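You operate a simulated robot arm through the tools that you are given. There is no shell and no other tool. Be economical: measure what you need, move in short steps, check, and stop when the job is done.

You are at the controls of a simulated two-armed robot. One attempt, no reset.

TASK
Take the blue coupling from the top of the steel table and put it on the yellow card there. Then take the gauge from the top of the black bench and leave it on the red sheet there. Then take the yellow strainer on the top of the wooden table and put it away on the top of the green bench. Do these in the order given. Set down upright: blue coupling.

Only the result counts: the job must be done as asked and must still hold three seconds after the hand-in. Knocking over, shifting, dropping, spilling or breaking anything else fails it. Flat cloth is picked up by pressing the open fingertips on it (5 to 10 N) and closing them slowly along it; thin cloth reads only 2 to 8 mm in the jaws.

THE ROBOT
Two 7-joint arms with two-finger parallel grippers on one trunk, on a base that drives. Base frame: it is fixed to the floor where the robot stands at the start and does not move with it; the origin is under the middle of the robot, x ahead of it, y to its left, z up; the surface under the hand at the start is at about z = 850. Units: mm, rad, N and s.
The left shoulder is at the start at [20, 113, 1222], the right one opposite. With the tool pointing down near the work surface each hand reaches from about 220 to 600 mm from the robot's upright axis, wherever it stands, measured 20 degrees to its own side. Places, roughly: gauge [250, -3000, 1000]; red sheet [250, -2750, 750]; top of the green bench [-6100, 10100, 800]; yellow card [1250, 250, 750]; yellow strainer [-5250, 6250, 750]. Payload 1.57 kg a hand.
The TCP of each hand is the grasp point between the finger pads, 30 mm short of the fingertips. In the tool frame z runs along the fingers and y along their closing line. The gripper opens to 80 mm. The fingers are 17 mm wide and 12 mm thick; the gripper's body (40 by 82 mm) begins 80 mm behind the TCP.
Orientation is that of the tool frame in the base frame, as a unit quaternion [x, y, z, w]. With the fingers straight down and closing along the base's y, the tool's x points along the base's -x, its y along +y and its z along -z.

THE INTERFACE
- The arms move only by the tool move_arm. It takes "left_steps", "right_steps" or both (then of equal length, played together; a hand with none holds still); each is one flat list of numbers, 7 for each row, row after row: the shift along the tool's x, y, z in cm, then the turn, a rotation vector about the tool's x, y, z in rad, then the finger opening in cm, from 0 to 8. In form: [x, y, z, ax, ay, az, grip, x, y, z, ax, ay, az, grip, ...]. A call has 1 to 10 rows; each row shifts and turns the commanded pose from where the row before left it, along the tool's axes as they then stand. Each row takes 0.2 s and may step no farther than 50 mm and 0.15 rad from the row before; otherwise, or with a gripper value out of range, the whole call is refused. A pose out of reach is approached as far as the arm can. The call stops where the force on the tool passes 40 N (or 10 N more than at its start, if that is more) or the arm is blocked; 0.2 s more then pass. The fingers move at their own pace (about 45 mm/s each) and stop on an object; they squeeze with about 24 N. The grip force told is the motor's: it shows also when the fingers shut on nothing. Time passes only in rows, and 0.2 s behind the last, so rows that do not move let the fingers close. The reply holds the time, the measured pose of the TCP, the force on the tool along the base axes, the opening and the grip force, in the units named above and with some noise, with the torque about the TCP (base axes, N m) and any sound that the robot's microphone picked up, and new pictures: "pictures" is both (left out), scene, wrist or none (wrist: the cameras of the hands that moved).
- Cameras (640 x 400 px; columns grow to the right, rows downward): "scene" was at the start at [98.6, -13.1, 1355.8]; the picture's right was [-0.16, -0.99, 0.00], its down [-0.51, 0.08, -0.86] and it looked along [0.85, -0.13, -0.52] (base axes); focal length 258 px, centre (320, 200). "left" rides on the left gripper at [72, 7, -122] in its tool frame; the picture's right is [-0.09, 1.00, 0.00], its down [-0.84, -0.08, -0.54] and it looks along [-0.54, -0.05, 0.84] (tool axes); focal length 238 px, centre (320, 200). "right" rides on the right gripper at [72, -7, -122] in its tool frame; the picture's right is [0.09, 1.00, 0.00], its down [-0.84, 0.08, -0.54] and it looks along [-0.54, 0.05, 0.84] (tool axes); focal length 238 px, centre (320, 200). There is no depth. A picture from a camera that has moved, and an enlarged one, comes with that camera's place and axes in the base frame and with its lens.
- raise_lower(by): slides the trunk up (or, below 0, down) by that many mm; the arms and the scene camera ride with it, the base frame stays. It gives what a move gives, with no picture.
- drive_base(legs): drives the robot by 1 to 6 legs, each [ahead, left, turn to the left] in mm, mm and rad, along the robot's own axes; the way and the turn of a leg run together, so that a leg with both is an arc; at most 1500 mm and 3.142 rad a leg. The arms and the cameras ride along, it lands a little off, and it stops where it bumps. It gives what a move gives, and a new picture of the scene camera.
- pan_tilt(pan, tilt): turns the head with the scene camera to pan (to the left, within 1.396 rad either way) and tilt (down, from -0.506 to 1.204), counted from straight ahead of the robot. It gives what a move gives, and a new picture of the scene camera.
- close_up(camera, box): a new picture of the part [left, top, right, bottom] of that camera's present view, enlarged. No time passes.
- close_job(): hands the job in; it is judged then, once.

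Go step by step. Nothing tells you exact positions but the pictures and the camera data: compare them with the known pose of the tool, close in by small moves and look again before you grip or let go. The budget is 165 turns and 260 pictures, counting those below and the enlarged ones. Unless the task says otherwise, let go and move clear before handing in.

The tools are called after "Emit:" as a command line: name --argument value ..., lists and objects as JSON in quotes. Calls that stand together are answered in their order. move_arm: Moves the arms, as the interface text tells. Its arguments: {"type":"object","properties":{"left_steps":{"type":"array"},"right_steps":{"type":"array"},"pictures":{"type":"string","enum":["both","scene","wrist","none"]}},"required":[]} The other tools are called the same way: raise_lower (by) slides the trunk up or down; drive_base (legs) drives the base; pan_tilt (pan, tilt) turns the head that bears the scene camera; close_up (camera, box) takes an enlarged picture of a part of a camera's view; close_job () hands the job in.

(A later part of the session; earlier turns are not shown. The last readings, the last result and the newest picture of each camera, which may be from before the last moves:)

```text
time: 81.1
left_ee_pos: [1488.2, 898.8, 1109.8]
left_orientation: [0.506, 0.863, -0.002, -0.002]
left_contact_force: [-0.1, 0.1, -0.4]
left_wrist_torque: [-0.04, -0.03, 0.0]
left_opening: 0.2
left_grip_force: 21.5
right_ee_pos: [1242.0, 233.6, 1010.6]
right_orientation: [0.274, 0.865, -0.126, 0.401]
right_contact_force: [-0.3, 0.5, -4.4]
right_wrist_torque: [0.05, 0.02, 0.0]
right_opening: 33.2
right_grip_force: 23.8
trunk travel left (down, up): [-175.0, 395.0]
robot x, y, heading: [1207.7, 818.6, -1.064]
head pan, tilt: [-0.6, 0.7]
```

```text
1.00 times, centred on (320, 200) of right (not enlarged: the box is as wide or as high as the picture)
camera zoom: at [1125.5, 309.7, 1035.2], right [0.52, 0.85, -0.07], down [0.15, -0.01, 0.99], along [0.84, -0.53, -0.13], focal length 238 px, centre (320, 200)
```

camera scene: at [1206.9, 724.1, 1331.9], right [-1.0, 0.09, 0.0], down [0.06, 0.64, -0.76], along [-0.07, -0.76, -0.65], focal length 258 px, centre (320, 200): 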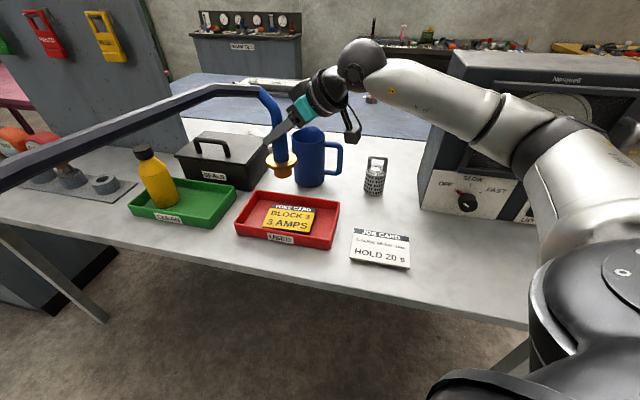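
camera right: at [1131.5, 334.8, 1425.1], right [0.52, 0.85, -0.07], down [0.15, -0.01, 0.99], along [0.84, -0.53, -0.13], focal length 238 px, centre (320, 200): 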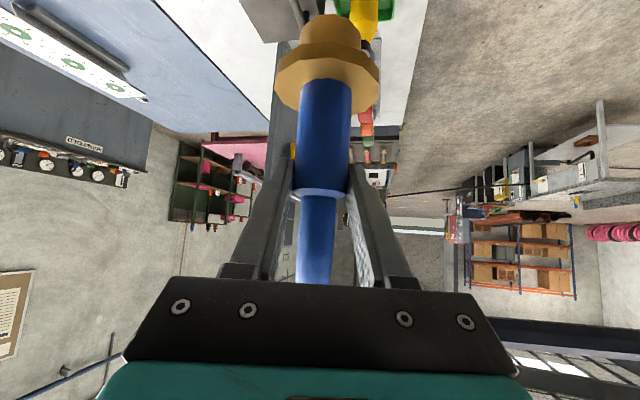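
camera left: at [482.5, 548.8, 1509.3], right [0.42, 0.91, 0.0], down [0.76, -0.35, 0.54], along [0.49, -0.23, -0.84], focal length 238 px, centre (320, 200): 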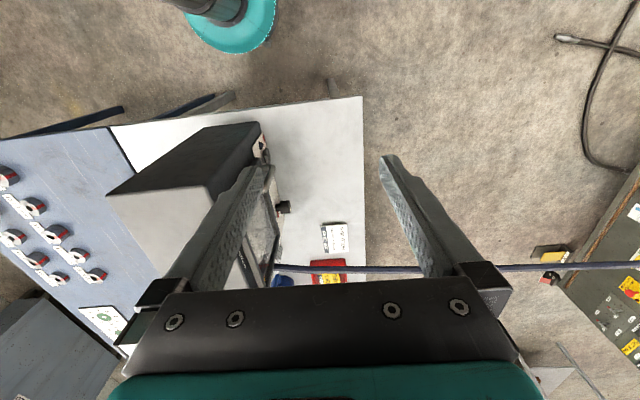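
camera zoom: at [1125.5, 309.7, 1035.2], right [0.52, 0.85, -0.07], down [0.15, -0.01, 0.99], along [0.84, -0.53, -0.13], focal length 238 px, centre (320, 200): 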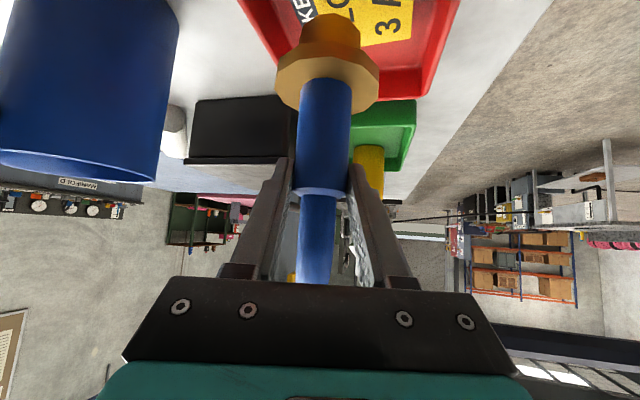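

Triangulating with both cameras puts the card surface near z 877 and its centre at (1240, 253). I'll shift 20 mm toward it and go down in small steps.

Emit:
move_arm --right_steps '[0.37, 0.82, -0.44, 0, 0, 0, 0, 0.37, 0.82, -0.44, 0, 0, 0, 0, 0, 0, 0, 0, 0, 0, 0, 0.77, 0, 0.64, 0, 0, 0, 0, 0, 0, 0, 0, 0, 0, 0]' --pictures "both"

```text
time: 82.3
left_ee_pos: [1489.5, 900.3, 1109.4]
left_orientation: [0.506, 0.863, -0.003, -0.001]
left_contact_force: [0.3, 0.0, -0.1]
left_wrist_torque: [0.0, 0.02, 0.0]
left_opening: 0.0
left_grip_force: 20.6
right_ee_pos: [1243.3, 252.6, 1001.3]
right_orientation: [0.274, 0.865, -0.126, 0.401]
right_contact_force: [0.1, 0.4, -3.5]
right_wrist_torque: [0.05, -0.02, -0.01]
right_opening: 33.3
right_grip_force: 24.2
trunk travel left (down, up): [-175.0, 395.0]
robot x, y, heading: [1209.4, 819.3, -1.063]
head pan, tilt: [-0.6, 0.7]
camera scene: at [1207.3, 725.6, 1242.0], right [-1.0, 0.09, 0.0], down [0.06, 0.64, -0.76], along [-0.07, -0.76, -0.64], focal length 258 px, centre (320, 200)
camera right: at [1126.0, 327.6, 1025.3], right [0.52, 0.85, -0.07], down [0.15, -0.01, 0.99], along [0.84, -0.53, -0.13], focal length 238 px, centre (320, 200)
```

scene: 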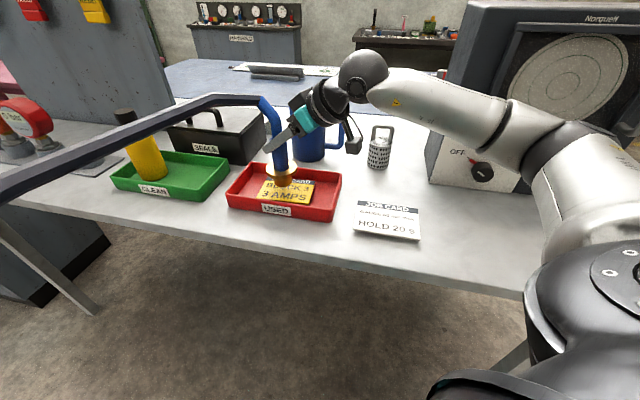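
right: 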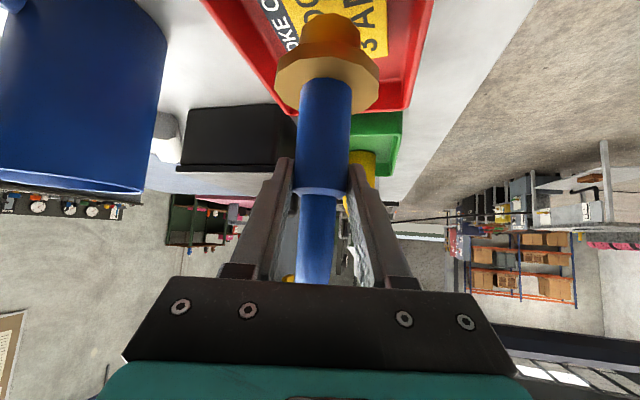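

The coupling is over the card's centre. I continue down in small steps.

Emit:
move_arm --right_steps '[0.46, 0, 0.385, 0, 0, 0, 0, 0.46, 0, 0.385, 0, 0, 0, 0, 0, 0, 0, 0, 0, 0, 0]' --pictures "wrist"

Emit:
close_up --camera "scene" --box '[210, 80, 370, 240]'

```text
time: 83.1
left_ee_pos: [1489.4, 898.4, 1109.4]
left_orientation: [0.505, 0.863, -0.002, -0.003]
left_contact_force: [-0.4, 0.0, -0.4]
left_wrist_torque: [0.0, 0.01, 0.0]
left_opening: 0.0
left_grip_force: 21.6
right_ee_pos: [1244.2, 254.5, 988.7]
right_orientation: [0.274, 0.865, -0.126, 0.401]
right_contact_force: [-0.2, -0.3, -5.2]
right_wrist_torque: [0.02, 0.03, 0.01]
right_opening: 33.2
right_grip_force: 23.7
trunk travel left (down, up): [-175.0, 395.0]
robot x, y, heading: [1209.8, 817.9, -1.062]
head pan, tilt: [-0.6, 0.7]
camera right: at [1125.4, 329.6, 1013.4], right [0.52, 0.85, -0.07], down [0.15, -0.01, 0.99], along [0.84, -0.53, -0.13], focal length 238 px, centre (320, 200)
```

right: 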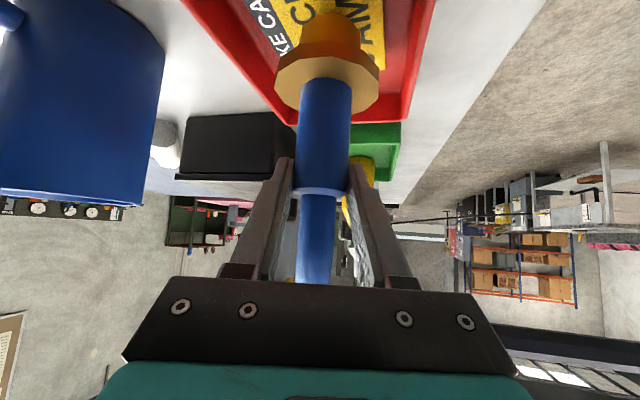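

```text
2.50 times, centred on (290, 160) of scene
camera zoom: at [1207.3, 725.6, 1242.0], right [-1.0, 0.09, 0.0], down [0.06, 0.64, -0.76], along [-0.07, -0.76, -0.64], focal length 646 px, centre (395, 300)
```

zoom: 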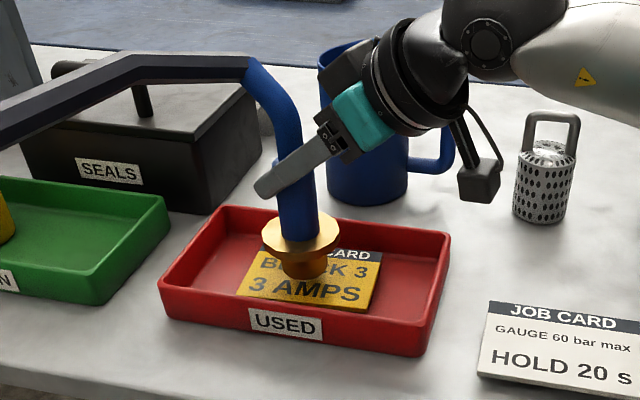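

Well centred. I continue lowering until contact shows.

Emit:
move_arm --right_steps '[0.31, 0, 0.26, 0, 0, 0, 0, 0.31, 0, 0.26, 0, 0, 0, 0, 0, 0, 0, 0, 0, 0, 0]' --pictures "none"

Emit:
close_up --camera "scene" --box '[210, 80, 370, 240]'

```text
time: 83.9
left_ee_pos: [1489.4, 898.9, 1110.0]
left_orientation: [0.505, 0.863, -0.002, -0.002]
left_contact_force: [0.2, 0.3, 0.5]
left_wrist_torque: [0.0, 0.01, 0.0]
left_opening: 0.2
left_grip_force: 21.0
right_ee_pos: [1242.6, 255.6, 980.6]
right_orientation: [0.274, 0.866, -0.126, 0.4]
right_contact_force: [0.2, -0.5, -3.9]
right_wrist_torque: [0.0, 0.04, -0.02]
right_opening: 33.4
right_grip_force: 24.0
trunk travel left (down, up): [-175.0, 395.0]
robot x, y, heading: [1213.2, 819.2, -1.061]
head pan, tilt: [-0.6, 0.7]
```

```text
2.50 times, centred on (290, 160) of scene
camera zoom: at [1207.3, 725.6, 1242.0], right [-1.0, 0.09, 0.0], down [0.06, 0.64, -0.76], along [-0.07, -0.76, -0.64], focal length 646 px, centre (395, 300)
```

zoom: 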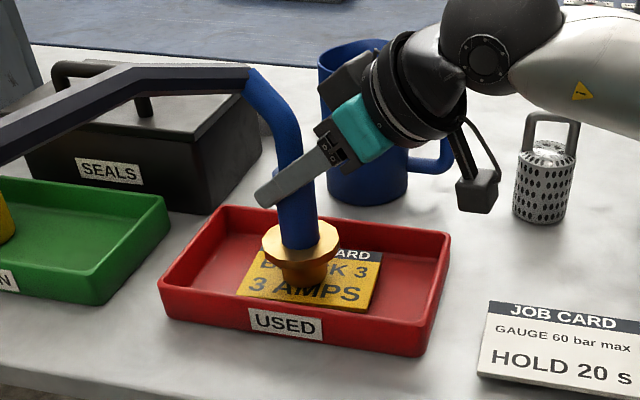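

Not yet in contact, and drifting a bit to the front edge; I'll shift 10 mm back and go on down.

Emit:
move_arm --right_steps '[-0.2, -0.95, 0.23, 0, 0, 0, 0, 0.31, 0, 0.26, 0, 0, 0, 0, 0.31, 0, 0.26, 0, 0, 0, 0, 0, 0, 0, 0, 0, 0, 0]' --pictures "none"

Emit:
close_up --camera "scene" --box '[210, 80, 370, 240]'

```text
time: 84.9
left_ee_pos: [1490.0, 901.5, 1110.0]
left_orientation: [0.505, 0.863, -0.003, -0.002]
left_contact_force: [0.4, 0.6, 0.5]
left_wrist_torque: [-0.01, 0.02, 0.0]
left_opening: 0.0
left_grip_force: 21.6
right_ee_pos: [1241.0, 245.2, 976.9]
right_orientation: [0.273, 0.863, -0.129, 0.404]
right_contact_force: [-1.2, 0.2, 10.7]
right_wrist_torque: [0.1, 0.08, 0.02]
right_opening: 33.4
right_grip_force: 24.4
trunk travel left (down, up): [-175.0, 395.0]
robot x, y, heading: [1209.3, 819.6, -1.055]
head pan, tilt: [-0.6, 0.7]
```

```text
2.50 times, centred on (290, 160) of scene
camera zoom: at [1207.0, 726.8, 1242.3], right [-1.0, 0.09, 0.0], down [0.06, 0.64, -0.77], along [-0.07, -0.76, -0.64], focal length 646 px, centre (395, 300)
```

zoom: 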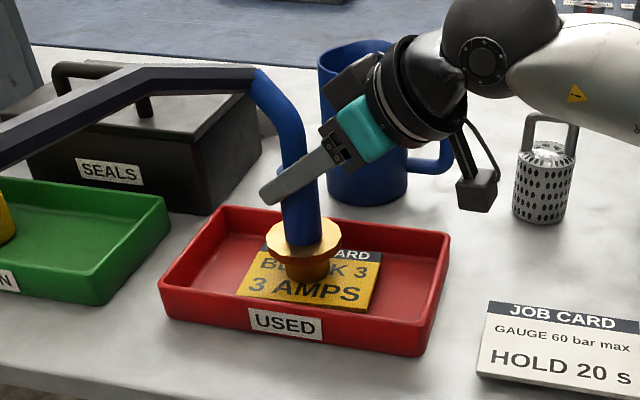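

Contact shows: the coupling stands on the card. I'll open the fingers and look.

Emit:
move_arm --right_steps '[0, 0, 0, 0, 0, 0, 3.6, 0, 0, 0, 0, 0, 0, 4.5, 0, 0, 0, 0, 0, 0, 6, 0, 0, 0, 0, 0, 0, 7, 0, 0, 0, 0, 0, 0, 7]' --pictures "wrist"

Emit:
close_up --camera "scene" --box '[210, 80, 370, 240]'

```text
time: 86.1
left_ee_pos: [1489.5, 899.3, 1109.0]
left_orientation: [0.506, 0.863, -0.002, -0.001]
left_contact_force: [-0.1, 0.2, -0.5]
left_wrist_torque: [0.01, 0.0, 0.0]
left_opening: 0.0
left_grip_force: 21.1
right_ee_pos: [1240.4, 244.6, 973.9]
right_orientation: [0.274, 0.865, -0.126, 0.402]
right_contact_force: [0.0, -0.7, -0.3]
right_wrist_torque: [0.01, -0.01, -0.02]
right_opening: 70.0
right_grip_force: 0.0
trunk travel left (down, up): [-175.0, 395.0]
robot x, y, heading: [1211.8, 818.6, -1.055]
head pan, tilt: [-0.6, 0.7]
camera right: at [1123.3, 319.5, 997.5], right [0.52, 0.85, -0.07], down [0.15, -0.01, 0.99], along [0.84, -0.53, -0.13], focal length 238 px, centre (320, 200)
```

right: 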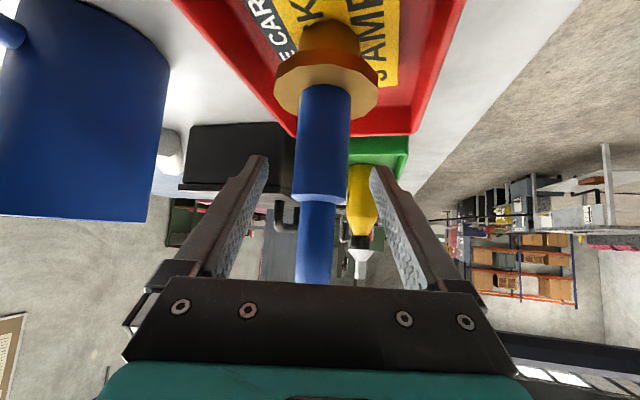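

```text
2.50 times, centred on (290, 160) of scene
camera zoom: at [1207.2, 725.9, 1242.1], right [-1.0, 0.09, 0.0], down [0.06, 0.64, -0.76], along [-0.07, -0.76, -0.64], focal length 646 px, centre (395, 300)
```

zoom: 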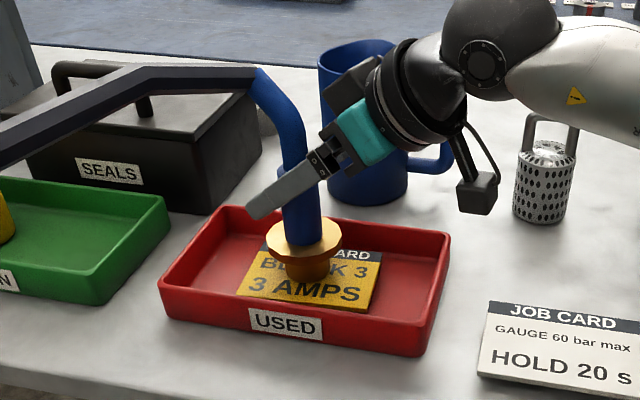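

It stands upright on the card. I'll withdraw back along the finger axis.

Emit:
move_arm --right_steps '[0, 0, -1, 0, 0, 0, 7, 0, 0, -2, 0, 0, 0, 7, 0, 0, -3, 0, 0, 0, 7, 0, 0, -3, 0, 0, 0, 7, 0, 0, -3, 0, 0, 0, 7, 0, 0, -3, 0, 0, 0, 7, 0, 0, -3, 0, 0, 0, 7]' --pictures "scene"

```text
time: 87.7
left_ee_pos: [1490.5, 900.2, 1110.5]
left_orientation: [0.505, 0.863, -0.003, -0.001]
left_contact_force: [0.0, -0.2, 0.9]
left_wrist_torque: [0.01, -0.02, 0.0]
left_opening: 0.0
left_grip_force: 21.9
right_ee_pos: [1162.8, 306.2, 1057.7]
right_orientation: [0.276, 0.866, -0.13, 0.397]
right_contact_force: [0.1, -0.4, -0.6]
right_wrist_torque: [0.01, -0.02, -0.04]
right_opening: 69.9
right_grip_force: 0.0
right hand out of reach, approached as far as the arm can: row 5, 6, 7
trunk travel left (down, up): [-175.0, 395.0]
robot x, y, heading: [1208.3, 822.8, -1.057]
head pan, tilt: [-0.6, 0.7]
camera scene: at [1207.4, 726.2, 1242.1], right [-1.0, 0.09, 0.0], down [0.06, 0.64, -0.77], along [-0.07, -0.76, -0.64], focal length 258 px, centre (320, 200)
```

scene: 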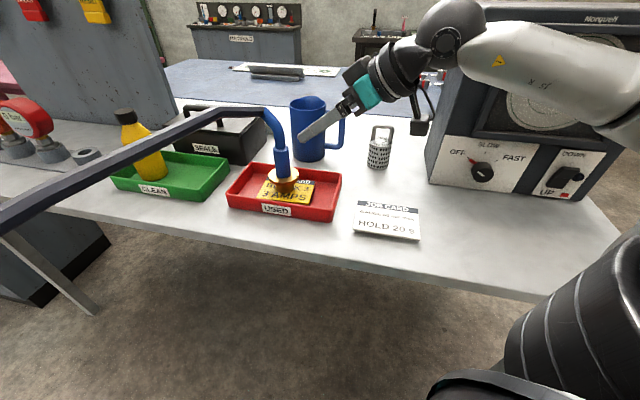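

Coupling released and standing. Now I raise the trunk and drive away toward the start area, heading for the gauge bench on the right.

Emit:
raise_lower --by 350

Emit:
drive_base --legs '[[-599, -705, 0]]'

Emit:
pan_tilt --pan 0.3 --tilt 0.5

```text
time: 91.1
left_ee_pos: [1490.3, 899.1, 1458.3]
left_orientation: [0.506, 0.863, -0.002, -0.001]
left_contact_force: [-0.8, 0.1, -0.9]
left_wrist_torque: [0.0, -0.02, 0.03]
left_opening: 0.0
left_grip_force: 21.5
right_ee_pos: [1162.7, 306.7, 1407.4]
right_orientation: [0.277, 0.865, -0.132, 0.397]
right_contact_force: [-0.2, -0.7, 0.0]
right_wrist_torque: [0.01, -0.01, 0.03]
right_opening: 70.1
right_grip_force: 0.1
trunk travel left (down, up): [-525.0, 45.0]
robot x, y, heading: [1209.0, 819.4, -1.06]
head pan, tilt: [-0.6, 0.7]
```

```text
time: 96.0
left_ee_pos: [567.5, 1061.8, 1459.4]
left_orientation: [0.512, 0.859, -0.002, -0.002]
left_contact_force: [-0.3, 0.1, 0.5]
left_wrist_torque: [0.0, -0.03, 0.01]
left_opening: 0.2
left_grip_force: 20.7
right_ee_pos: [234.8, 473.9, 1408.4]
right_orientation: [0.281, 0.863, -0.134, 0.398]
right_contact_force: [-0.6, -0.1, 0.4]
right_wrist_torque: [0.01, -0.03, 0.01]
right_opening: 70.3
right_grip_force: 0.0
trunk travel left (down, up): [-525.0, 45.0]
robot x, y, heading: [288.4, 980.7, -1.075]
head pan, tilt: [-0.6, 0.7]
camera scene: at [283.3, 891.8, 1592.1], right [-0.99, 0.1, 0.0], down [0.07, 0.64, -0.76], along [-0.08, -0.76, -0.64], focal length 258 px, centre (320, 200)
```

scene: 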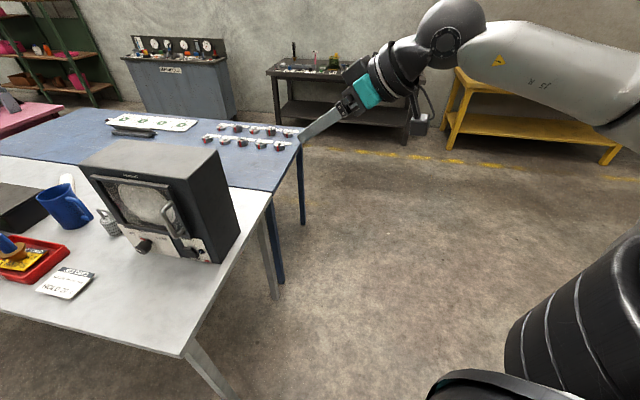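

```text
time: 97.2
left_ee_pos: [567.8, 1062.3, 1460.3]
left_orientation: [0.51, 0.86, -0.002, -0.001]
left_contact_force: [-0.6, 0.6, 0.0]
left_wrist_torque: [-0.03, 0.02, 0.02]
left_opening: 0.0
left_grip_force: 21.3
right_ee_pos: [234.0, 472.5, 1408.2]
right_orientation: [0.281, 0.864, -0.133, 0.397]
right_contact_force: [-0.2, 0.6, -0.6]
right_wrist_torque: [0.02, -0.01, 0.01]
right_opening: 70.0
right_grip_force: 0.0
trunk travel left (down, up): [-525.0, 45.0]
robot x, y, heading: [286.1, 982.5, -1.073]
head pan, tilt: [0.3, 0.499]
camera scene: at [357.3, 912.7, 1609.8], right [-0.7, -0.72, 0.0], down [-0.34, 0.33, -0.88], along [0.63, -0.61, -0.48], focal length 258 px, centre (320, 200)
```

scene: 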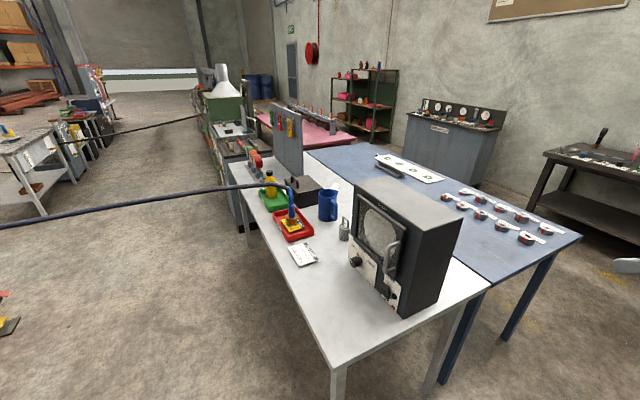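

The black bench should be ahead of the right-hand wall, front edge facing the tables. I'll turn to face it and drive past the blue table.

Emit:
drive_base --legs '[[0, 0, -0.828], [1500, -60, 0], [700, 0, 0]]'

Emit:
pan_tilt --pan 0.3 --tilt 0.4

```text
refused: leg 2 is longer than a leg can be; nothing moved
```

```text
time: 97.9
left_ee_pos: [568.5, 1061.5, 1459.0]
left_orientation: [0.512, 0.859, -0.002, -0.002]
left_contact_force: [0.2, 0.2, 0.3]
left_wrist_torque: [0.01, -0.01, -0.02]
left_opening: 0.1
left_grip_force: 21.2
right_ee_pos: [233.6, 472.6, 1408.4]
right_orientation: [0.281, 0.864, -0.133, 0.397]
right_contact_force: [-0.2, 0.5, -0.1]
right_wrist_torque: [-0.01, 0.01, 0.03]
right_opening: 69.9
right_grip_force: 0.1
trunk travel left (down, up): [-525.0, 45.0]
robot x, y, heading: [292.4, 986.2, -1.076]
head pan, tilt: [0.3, 0.4]
camera scene: at [358.5, 911.6, 1618.9], right [-0.7, -0.72, 0.0], down [-0.28, 0.27, -0.92], along [0.66, -0.64, -0.39], focal length 258 px, centre (320, 200)
```

scene: 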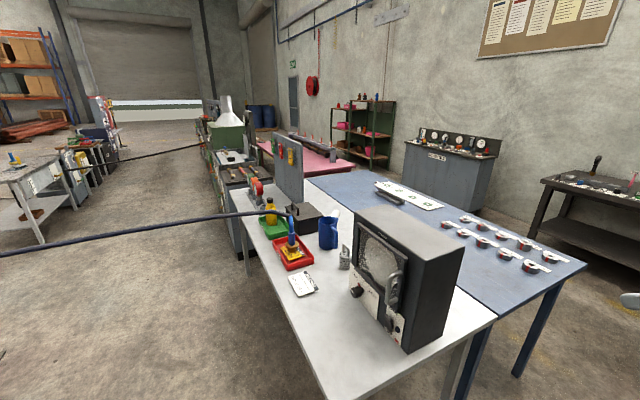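

A leg was over the length limit; I'll split it.

Emit:
drive_base --legs '[[0, 0, -0.828], [1100, -60, 0], [1100, 0, 0]]'

Emit:
pan_tilt --pan 0.4 --tilt 0.4

```text
time: 111.1
left_ee_pos: [-342.6, -1224.1, 1460.1]
left_orientation: [0.828, 0.561, -0.002, -0.002]
left_contact_force: [-0.1, -0.2, 0.6]
left_wrist_torque: [-0.01, 0.0, -0.01]
left_opening: 0.0
left_grip_force: 21.2
right_ee_pos: [-1008.7, -1343.6, 1408.4]
right_orientation: [0.621, 0.662, -0.29, 0.303]
right_contact_force: [-0.3, -0.7, 0.2]
right_wrist_torque: [-0.02, -0.01, -0.01]
right_opening: 70.1
right_grip_force: 0.0
trunk travel left (down, up): [-525.0, 45.0]
robot x, y, heading: [-582.5, -1055.2, -1.95]
head pan, tilt: [0.3, 0.4]
camera scene: at [-592.5, -1159.0, 1618.9], right [-1.0, 0.08, 0.0], down [0.03, 0.39, -0.92], along [-0.07, -0.92, -0.39], focal length 258 px, centre (320, 200)
```

scene: 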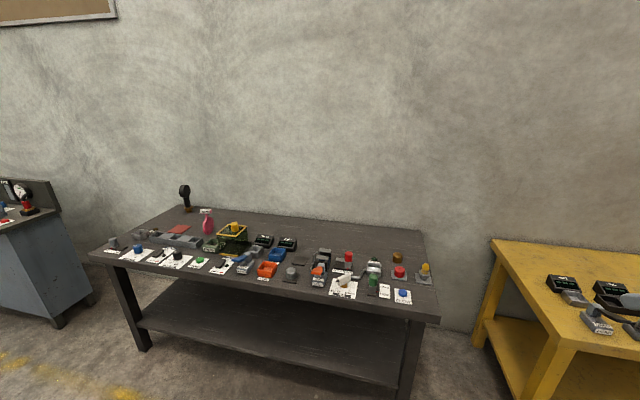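

```text
time: 111.7
left_ee_pos: [-341.0, -1225.1, 1459.5]
left_orientation: [0.828, 0.561, -0.001, -0.002]
left_contact_force: [-0.1, 0.2, -0.2]
left_wrist_torque: [0.0, 0.0, 0.0]
left_opening: 0.0
left_grip_force: 21.8
right_ee_pos: [-1008.4, -1343.7, 1408.1]
right_orientation: [0.621, 0.663, -0.289, 0.302]
right_contact_force: [0.4, -0.1, 0.5]
right_wrist_torque: [0.02, 0.02, 0.01]
right_opening: 70.0
right_grip_force: 0.0
trunk travel left (down, up): [-525.0, 45.0]
robot x, y, heading: [-583.4, -1057.5, -1.951]
head pan, tilt: [0.4, 0.4]
camera scene: at [-583.3, -1159.1, 1618.9], right [-1.0, -0.02, 0.0], down [-0.01, 0.39, -0.92], along [0.02, -0.92, -0.39], focal length 258 px, centre (320, 200)
```

scene: 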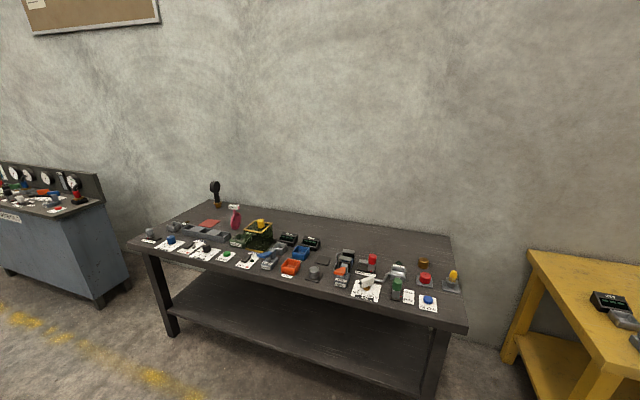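

The gauge stands at the far-left back corner of the black bench at about (203,-2848), and the red sheet is in front of it. I'll approach from the bench's left end.

Emit:
drive_base --legs '[[154, 752, 0], [154, 752, 0], [0, 0, -1.489]]'

Emit:
pan_tilt --pan 1.0 --tilt 0.5

```text
time: 123.3
left_ee_pos: [588.5, -2172.8, 1459.6]
left_orientation: [0.992, -0.128, 0.0, -0.002]
left_contact_force: [-0.2, 0.2, 0.2]
left_wrist_torque: [0.01, -0.01, 0.02]
left_opening: 0.2
left_grip_force: 21.1
right_ee_pos: [390.0, -1525.4, 1408.4]
right_orientation: [0.904, 0.084, -0.417, 0.034]
right_contact_force: [0.3, -0.6, 0.1]
right_wrist_torque: [-0.01, -0.01, 0.0]
right_opening: 70.1
right_grip_force: 0.1
trunk travel left (down, up): [-525.0, 45.0]
robot x, y, heading: [725.4, -1914.4, 2.878]
head pan, tilt: [0.4, 0.4]
camera scene: at [623.1, -1924.6, 1618.9], right [-0.14, 0.99, 0.0], down [0.39, 0.06, -0.92], along [-0.91, -0.13, -0.39], focal length 258 px, centre (320, 200)
```

scene: 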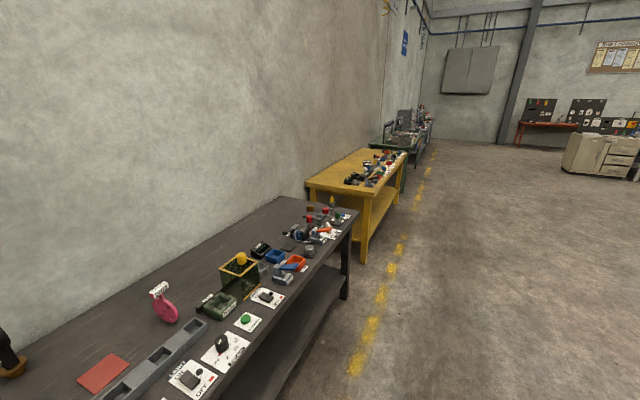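

```text
time: 124.3
left_ee_pos: [588.6, -2172.7, 1460.1]
left_orientation: [0.992, -0.127, 0.001, -0.003]
left_contact_force: [-0.5, 0.2, -0.9]
left_wrist_torque: [-0.01, 0.01, -0.04]
left_opening: 0.1
left_grip_force: 21.1
right_ee_pos: [388.9, -1525.0, 1409.0]
right_orientation: [0.904, 0.084, -0.417, 0.034]
right_contact_force: [0.0, 0.0, -1.3]
right_wrist_torque: [0.0, 0.01, 0.02]
right_opening: 69.9
right_grip_force: 0.1
trunk travel left (down, up): [-525.0, 45.0]
robot x, y, heading: [726.7, -1914.0, 2.885]
head pan, tilt: [1.0, 0.499]
camera scene: at [647.6, -1972.9, 1609.8], right [-0.68, 0.74, 0.0], down [0.35, 0.32, -0.88], along [-0.65, -0.59, -0.48], focal length 258 px, centre (320, 200)
```

scene: 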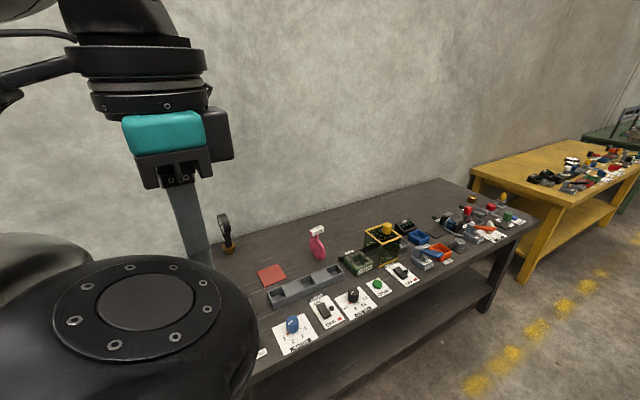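

I'll bring the left hand forward and open it, then slide along to the left end of the bench.

Emit:
move_arm --left_steps '[-4.8, -0.5, 0, 0, 0, 0, 8, -4.8, -0.5, 0, 0, 0, 0, 8, -4.8, -0.5, 0, 0, 0, 0, 8, -4.8, -0.5, 0, 0, 0, 0, 8, -4.8, -0.5, 0, 0, 0, 0, 8, -4.8, -0.5, 0, 0, 0, 0, 8]' --pictures "none"

Emit:
drive_base --legs '[[-190, 600, -0.03]]'

Emit:
pan_tilt --pan 0.5 --tilt 0.8

```text
time: 125.7
left_ee_pos: [313.2, -2071.2, 1457.7]
left_orientation: [0.992, -0.128, 0.001, -0.002]
left_contact_force: [0.4, 0.3, 0.3]
left_wrist_torque: [0.0, -0.03, 0.0]
left_opening: 80.0
left_grip_force: 0.0
right_ee_pos: [387.3, -1523.1, 1406.9]
right_orientation: [0.905, 0.083, -0.416, 0.034]
right_contact_force: [-0.4, -1.1, -0.2]
right_wrist_torque: [-0.02, -0.03, 0.04]
right_opening: 70.1
right_grip_force: 0.1
trunk travel left (down, up): [-525.0, 45.0]
robot x, y, heading: [722.8, -1914.4, 2.887]
head pan, tilt: [1.0, 0.499]
```

```text
time: 129.2
left_ee_pos: [327.1, -2671.1, 1458.0]
left_orientation: [0.988, -0.152, 0.001, -0.003]
left_contact_force: [0.6, 0.5, 1.4]
left_wrist_torque: [0.0, -0.02, -0.04]
left_opening: 79.9
left_grip_force: 0.2
right_ee_pos: [427.6, -2128.5, 1408.4]
right_orientation: [0.906, 0.061, -0.418, 0.024]
right_contact_force: [-0.2, 0.1, -0.4]
right_wrist_torque: [0.0, -0.01, 0.0]
right_opening: 70.0
right_grip_force: 0.1
trunk travel left (down, up): [-525.0, 45.0]
robot x, y, heading: [744.1, -2535.2, 2.831]
head pan, tilt: [1.0, 0.499]
camera scene: at [663.4, -2589.2, 1609.8], right [-0.64, 0.77, 0.0], down [0.37, 0.31, -0.88], along [-0.68, -0.56, -0.48], focal length 258 px, centre (320, 200)
```

scene: 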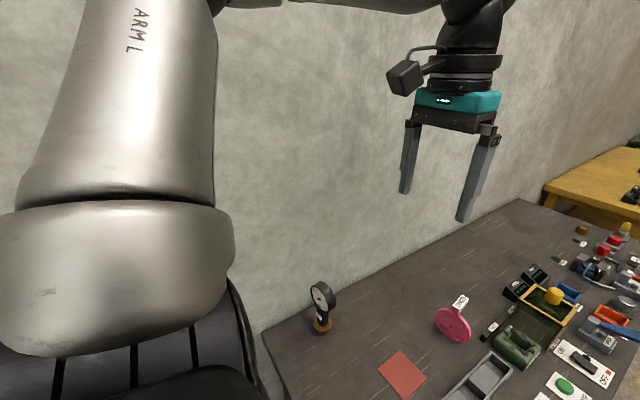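

```text
time: 130.1
left_ee_pos: [327.9, -2670.4, 1458.8]
left_orientation: [0.988, -0.154, 0.001, -0.002]
left_contact_force: [0.1, 0.0, -0.3]
left_wrist_torque: [-0.03, 0.02, -0.01]
left_opening: 79.8
left_grip_force: 0.1
right_ee_pos: [426.8, -2128.8, 1408.5]
right_orientation: [0.906, 0.06, -0.418, 0.023]
right_contact_force: [0.3, -0.4, -0.5]
right_wrist_torque: [0.01, -0.03, -0.02]
right_opening: 70.2
right_grip_force: 0.1
trunk travel left (down, up): [-525.0, 45.0]
robot x, y, heading: [744.8, -2535.1, 2.834]
head pan, tilt: [0.499, 0.799]
camera scene: at [654.3, -2546.3, 1583.9], right [-0.19, 0.98, 0.0], down [0.7, 0.14, -0.7], along [-0.68, -0.13, -0.72], focal length 258 px, centre (320, 200)
```

scene: 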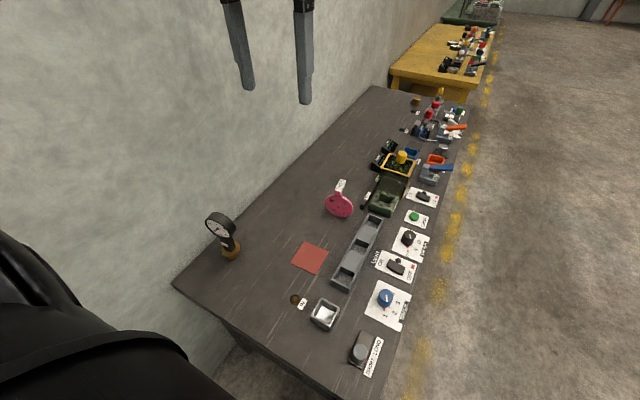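

Clear view: gauge base at about (260,-2913), red sheet centre at about (223,-2663). I'll zoom on both.

Emit:
close_up --camera "scene" --box '[180, 195, 280, 275]'

Emit:
close_up --camera "scene" --box '[260, 210, 380, 330]'

Emit:
close_up --camera "left" --box '[0, 0, 640, 400]'

```text
5.00 times, centred on (230, 235) of scene
camera zoom: at [654.3, -2546.3, 1583.9], right [-0.19, 0.98, 0.0], down [0.7, 0.14, -0.7], along [-0.68, -0.13, -0.72], focal length 1291 px, centre (770, 25)
```

zoom: 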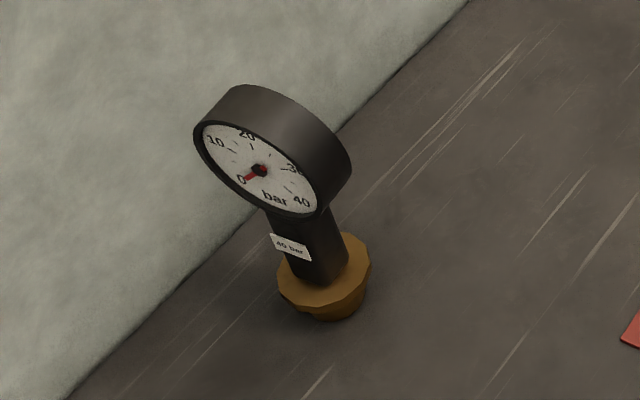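

```text
3.33 times, centred on (320, 270) of scene
camera zoom: at [654.3, -2546.3, 1583.9], right [-0.19, 0.98, 0.0], down [0.7, 0.14, -0.7], along [-0.68, -0.13, -0.72], focal length 861 px, centre (320, -33)
```

zoom: 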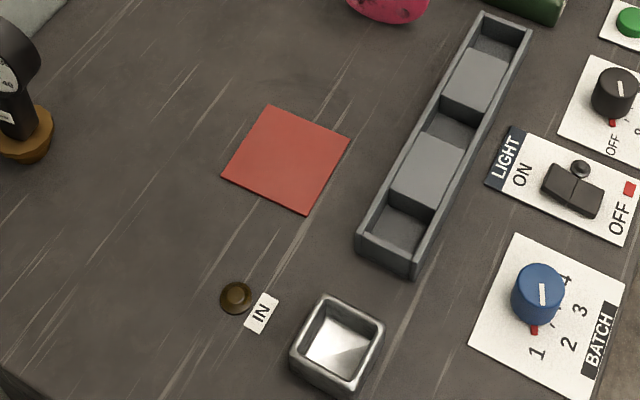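

```text
1.00 times, centred on (320, 200) of left (not enlarged: the box is as wide or as high as the picture)
camera zoom: at [395.4, -2700.4, 1579.6], right [-0.39, -0.92, 0.0], down [-0.78, 0.33, 0.54], along [-0.5, 0.21, -0.84], focal length 238 px, centre (320, 200)
```

zoom: 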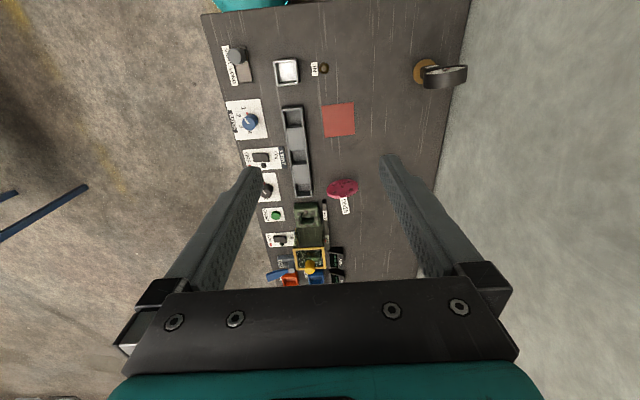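

I plan to use the right arm from the bench's left end (its elbow points away from the wall). First I check how far the left elbow sticks out toward the wall.

Emit:
pan_tilt --pan 1.35 --tilt 0.5

```text
time: 131.3
left_ee_pos: [327.7, -2670.4, 1457.0]
left_orientation: [0.988, -0.153, 0.0, -0.003]
left_contact_force: [1.1, 0.2, 0.0]
left_wrist_torque: [0.0, -0.01, 0.02]
left_opening: 80.0
left_grip_force: 0.1
right_ee_pos: [427.5, -2128.6, 1407.6]
right_orientation: [0.906, 0.061, -0.418, 0.024]
right_contact_force: [0.3, 0.6, 0.4]
right_wrist_torque: [0.0, -0.04, 0.02]
right_opening: 70.1
right_grip_force: 0.0
trunk travel left (down, up): [-525.0, 45.0]
robot x, y, heading: [743.6, -2537.4, 2.835]
head pan, tilt: [1.349, 0.499]
camera scene: at [687.4, -2609.4, 1609.8], right [-0.86, 0.51, 0.0], down [0.24, 0.41, -0.88], along [-0.44, -0.76, -0.48], focal length 258 px, centre (320, 200)
```

scene: 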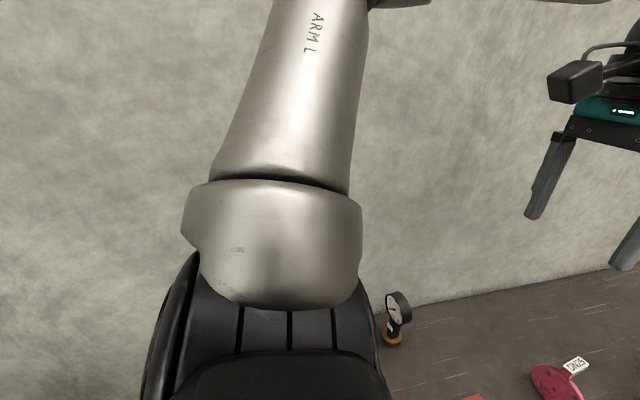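

I'll use the present spot: turn left about 1.13 rad so the gauge lies ahead-right within the right arm's reach, with the left hand pulled back a little.

Emit:
move_arm --left_steps '[4, 0, 0, 0, 0, 0, 4, 4, 0, 0, 0, 0, 0, 4, 4, 0, 0, 0, 0, 0, 4, 4, 0, 0, 0, 0, 0, 4]' --pictures "none"

Emit:
drive_base --legs '[[0, 0, 1.13], [36, -10, 0]]'

Emit:
pan_tilt --pan -0.5 --tilt 0.8

```text
time: 132.3
left_ee_pos: [480.7, -2721.0, 1458.1]
left_orientation: [0.988, -0.153, 0.0, -0.001]
left_contact_force: [0.3, -0.4, -0.2]
left_wrist_torque: [-0.02, 0.02, 0.0]
left_opening: 40.2
left_grip_force: 0.0
right_ee_pos: [429.4, -2129.4, 1408.6]
right_orientation: [0.906, 0.061, -0.419, 0.024]
right_contact_force: [-0.3, -0.6, 0.5]
right_wrist_torque: [0.0, 0.03, 0.0]
right_opening: 69.9
right_grip_force: 0.2
trunk travel left (down, up): [-525.0, 45.0]
robot x, y, heading: [744.4, -2533.8, 2.833]
head pan, tilt: [1.349, 0.499]
```

```text
time: 136.0
left_ee_pos: [765.3, -2872.3, 1458.0]
left_orientation: [0.917, 0.399, 0.0, -0.003]
left_contact_force: [-1.0, -0.8, 0.0]
left_wrist_torque: [0.03, -0.05, 0.0]
left_opening: 40.3
left_grip_force: 0.1
right_ee_pos: [209.0, -2666.0, 1406.2]
right_orientation: [0.732, 0.537, -0.34, 0.245]
right_contact_force: [-1.4, 0.3, -0.3]
right_wrist_torque: [-0.01, -0.01, 0.0]
right_opening: 70.0
right_grip_force: 0.0
trunk travel left (down, up): [-525.0, 45.0]
robot x, y, heading: [713.0, -2555.1, -2.322]
head pan, tilt: [1.349, 0.499]
camera scene: at [754.9, -2635.6, 1609.8], right [-0.82, -0.57, 0.0], down [-0.27, 0.4, -0.88], along [0.5, -0.72, -0.48], focal length 258 px, centre (320, 200)
```

scene: 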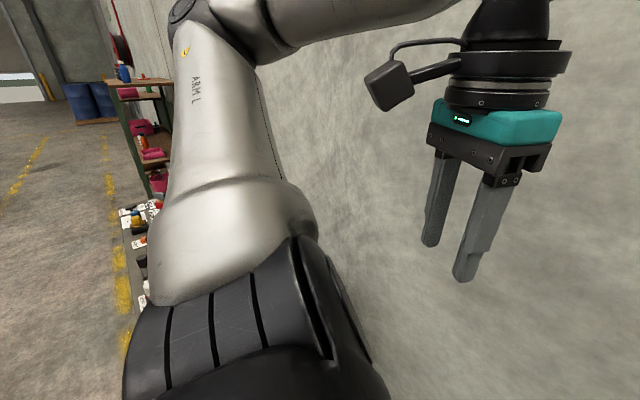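

```text
time: 137.8
left_ee_pos: [767.0, -2870.7, 1458.8]
left_orientation: [0.917, 0.399, -0.001, -0.002]
left_contact_force: [-0.7, -0.1, -0.9]
left_wrist_torque: [-0.02, -0.02, 0.01]
left_opening: 40.1
left_grip_force: 0.0
right_ee_pos: [209.4, -2665.3, 1409.4]
right_orientation: [0.732, 0.537, -0.341, 0.244]
right_contact_force: [-0.3, 0.0, 0.1]
right_wrist_torque: [0.0, 0.0, 0.0]
right_opening: 70.3
right_grip_force: 0.1
trunk travel left (down, up): [-525.0, 45.0]
robot x, y, heading: [716.0, -2553.3, -2.318]
head pan, tilt: [-0.499, 0.799]
camera scene: at [628.6, -2585.6, 1583.8], right [-0.32, 0.95, 0.0], down [0.68, 0.23, -0.7], along [-0.66, -0.22, -0.72], focal length 258 px, centre (320, 200)
```

scene: 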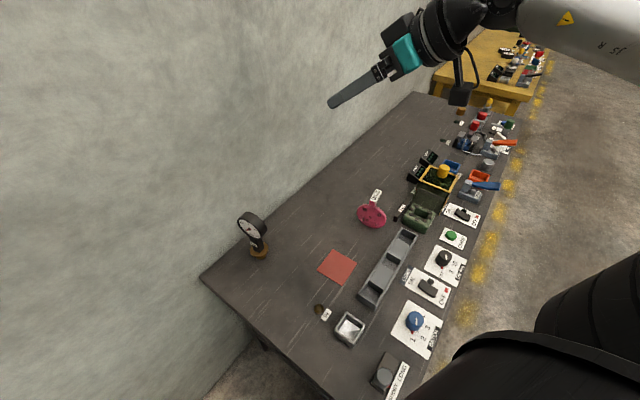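

Good pose. I take the right wrist view to triangulate the gauge and bench height.

Emit:
close_up --camera "right" --box '[0, 0, 640, 400]'

Emit:
close_up --camera "left" --box '[0, 0, 640, 400]'

```text
1.00 times, centred on (320, 200) of right (not enlarged: the box is as wide or as high as the picture)
camera zoom: at [246.8, -2530.8, 1433.0], right [0.97, -0.25, -0.08], down [0.04, -0.15, 0.99], along [-0.25, -0.96, -0.14], focal length 238 px, centre (320, 200)
```

zoom: 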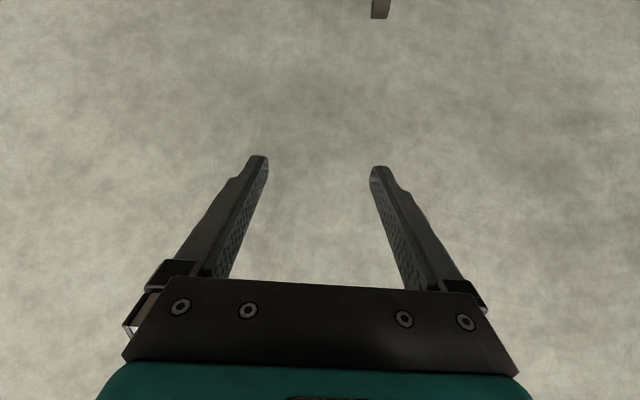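

```text
1.00 times, centred on (320, 200) of left (not enlarged: the box is as wide or as high as the picture)
camera zoom: at [822.5, -2824.8, 1579.9], right [0.67, -0.74, 0.0], down [-0.62, -0.56, 0.54], along [-0.41, -0.36, -0.84], focal length 238 px, centre (320, 200)
```

zoom: 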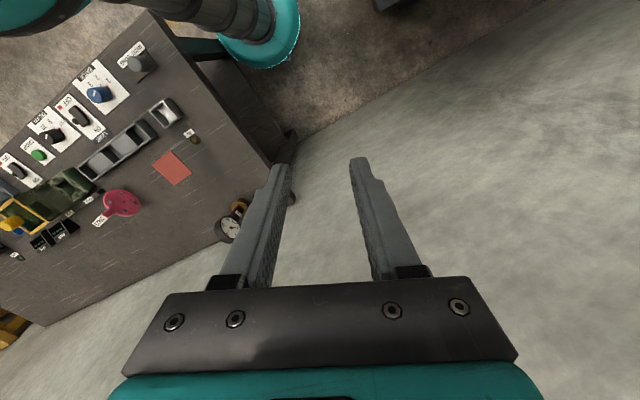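

Bench height comes out near z 795, gauge base near (228,-2938), sheet near (186,-2675). I'll drive 90 mm toward the wall and line the hand up behind the gauge, still high.

Emit:
drive_base --legs '[[82, 37, 0]]'

Emit:
move_arm --right_steps '[0, 3.4, 0, 0, -0.085, 0, 8, 0, 3.4, 0, 0, -0.085, 0, 8, 0, 3.4, 0, 0, 0, 0, 8, 0, 0, 0, 0, 0, 0, 8]' --pictures "none"

Emit:
raise_lower --by -380

Emit:
close_up --camera "right" --box '[0, 0, 640, 400]'

Emit:
pan_tilt --pan -0.3 --tilt 0.6

```text
time: 138.9
left_ee_pos: [739.4, -2953.6, 1457.8]
left_orientation: [0.917, 0.4, 0.0, -0.002]
left_contact_force: [0.4, -0.3, 0.6]
left_wrist_torque: [0.01, 0.05, -0.01]
left_opening: 40.1
left_grip_force: 0.1
right_ee_pos: [183.3, -2748.5, 1408.3]
right_orientation: [0.733, 0.536, -0.34, 0.243]
right_contact_force: [0.5, 0.0, 0.6]
right_wrist_torque: [-0.01, 0.05, 0.03]
right_opening: 70.1
right_grip_force: 0.0
trunk travel left (down, up): [-525.0, 45.0]
robot x, y, heading: [683.8, -2634.8, -2.32]
head pan, tilt: [-0.499, 0.799]
camera scene: at [601.9, -2668.7, 1583.8], right [-0.32, 0.95, 0.0], down [0.68, 0.23, -0.7], along [-0.66, -0.22, -0.72], focal length 258 px, centre (320, 200)
```

scene: 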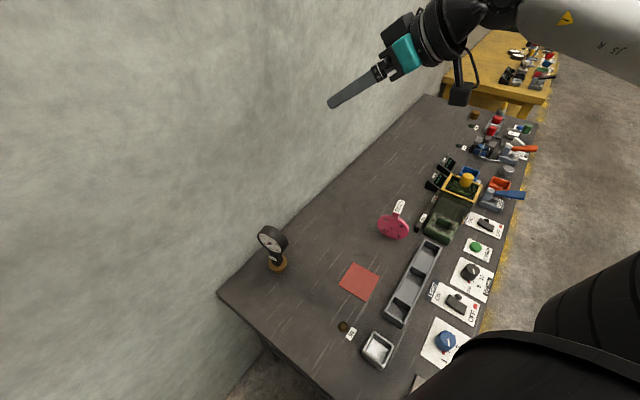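

```text
time: 139.9
left_ee_pos: [740.2, -2954.1, 1457.3]
left_orientation: [0.917, 0.399, 0.0, -0.002]
left_contact_force: [0.6, 0.9, 0.0]
left_wrist_torque: [0.02, 0.01, 0.0]
left_opening: 39.8
left_grip_force: 0.1
right_ee_pos: [277.2, -2780.5, 1411.1]
right_orientation: [0.701, 0.513, -0.402, 0.289]
right_contact_force: [-0.1, 0.0, -1.0]
right_wrist_torque: [0.0, 0.0, 0.02]
right_opening: 79.8
right_grip_force: 0.0
right hand out of reach, approached as far as the arm can: row 3
trunk travel left (down, up): [-525.0, 45.0]
robot x, y, heading: [682.9, -2632.8, -2.324]
head pan, tilt: [-0.499, 0.799]
```

```text
time: 143.6
left_ee_pos: [739.8, -2954.4, 1078.1]
left_orientation: [0.917, 0.399, -0.001, -0.002]
left_contact_force: [-0.2, -0.3, 0.4]
left_wrist_torque: [-0.03, 0.01, 0.0]
left_opening: 39.8
left_grip_force: 0.0
right_ee_pos: [275.8, -2780.3, 1030.7]
right_orientation: [0.701, 0.514, -0.401, 0.289]
right_contact_force: [0.2, 0.1, -1.4]
right_wrist_torque: [-0.01, 0.05, -0.01]
right_opening: 79.9
right_grip_force: 0.0
trunk travel left (down, up): [-145.0, 425.0]
robot x, y, heading: [686.3, -2635.9, -2.321]
head pan, tilt: [-0.499, 0.799]
```

```text
1.00 times, centred on (320, 200) of right (not enlarged: the box is as wide or as high as the picture)
camera zoom: at [313.1, -2643.8, 1031.7], right [0.96, -0.26, -0.09], down [0.09, 0.01, 1.0], along [-0.26, -0.97, 0.03], focal length 238 px, centre (320, 200)
```

zoom: 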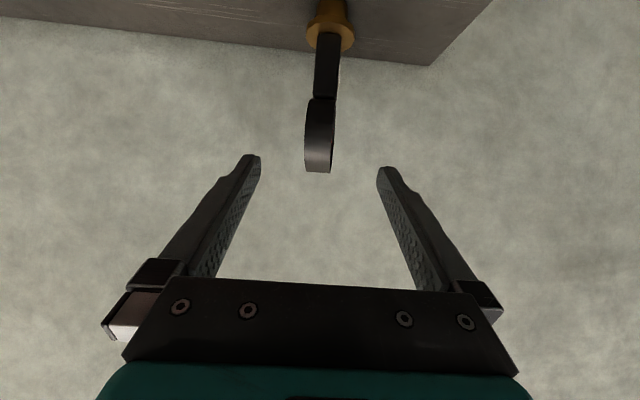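

```text
time: 144.3
left_ee_pos: [739.9, -2955.5, 1078.1]
left_orientation: [0.917, 0.4, 0.0, -0.002]
left_contact_force: [0.4, -1.0, 0.3]
left_wrist_torque: [0.02, 0.0, -0.02]
left_opening: 40.0
left_grip_force: 0.1
right_ee_pos: [275.6, -2779.9, 1030.8]
right_orientation: [0.702, 0.514, -0.401, 0.288]
right_contact_force: [-0.8, 0.2, -0.7]
right_wrist_torque: [0.01, -0.02, 0.02]
right_opening: 80.0
right_grip_force: 0.0
trunk travel left (down, up): [-145.0, 425.0]
robot x, y, heading: [688.0, -2636.7, -2.325]
head pan, tilt: [-0.3, 0.6]
camera scene: at [601.9, -2686.6, 1220.7], right [-0.5, 0.87, 0.0], down [0.49, 0.28, -0.82], along [-0.72, -0.41, -0.57], focal length 258 px, centre (320, 200)
```

scene: 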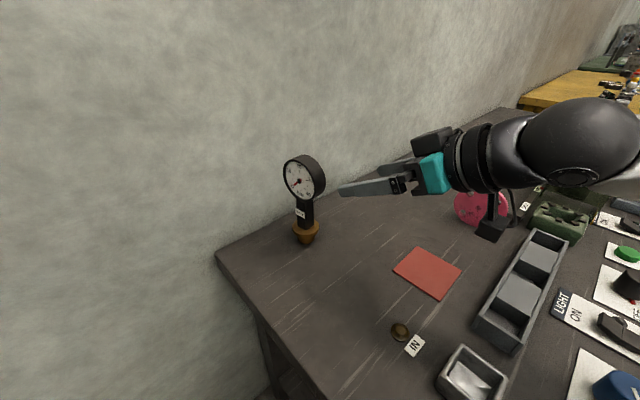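

Gauge neck is at (230,-2934,878), dial edge-on between my fingers. I'll align and advance most of the way.

Emit:
move_arm --right_steps '[2.4, 0.25, 0, 0, 0, 0, 8, 2.5, 0.25, 0, 0, 0, 0, 8, 0, 0, 4, 0, 0, 0, 8, 0, 0, 4, 0, 0, 0, 8, 0, 0, 4, 0, 0, 0, 8, 0, 0, 0, 0, 0, 0, 8]'

```text
time: 145.7
left_ee_pos: [739.9, -2953.7, 1078.9]
left_orientation: [0.917, 0.399, -0.001, -0.001]
left_contact_force: [-0.1, 0.8, 0.0]
left_wrist_torque: [0.03, 0.01, 0.0]
left_opening: 40.0
left_grip_force: 0.1
right_ee_pos: [231.6, -2861.6, 929.1]
right_orientation: [0.701, 0.514, -0.401, 0.289]
right_contact_force: [0.0, -0.6, 0.6]
right_wrist_torque: [-0.01, -0.01, -0.03]
right_opening: 80.0
right_grip_force: 0.1
right hand out of reach, approached as far as the arm can: row 1, 2
trunk travel left (down, up): [-145.0, 425.0]
robot x, y, heading: [686.1, -2637.5, -2.32]
head pan, tilt: [-0.3, 0.6]
camera scene: at [601.9, -2686.6, 1220.7], right [-0.5, 0.87, 0.0], down [0.49, 0.28, -0.83], along [-0.72, -0.41, -0.56], focal length 258 px, centre (320, 200)
camera right: at [269.2, -2725.2, 930.1], right [0.96, -0.26, -0.09], down [0.09, 0.01, 1.0], along [-0.26, -0.97, 0.03], focal length 238 px, centre (320, 200)
```

scene: 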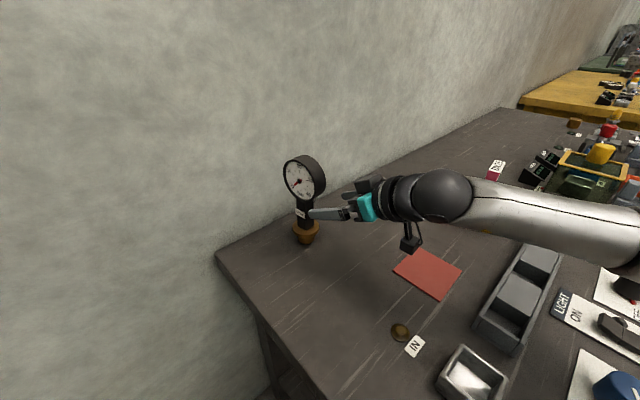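
right: 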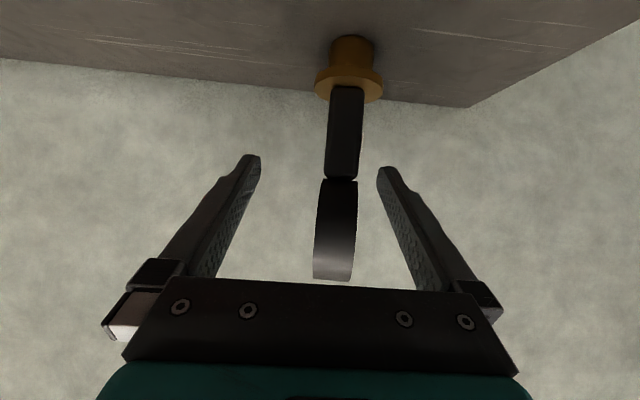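

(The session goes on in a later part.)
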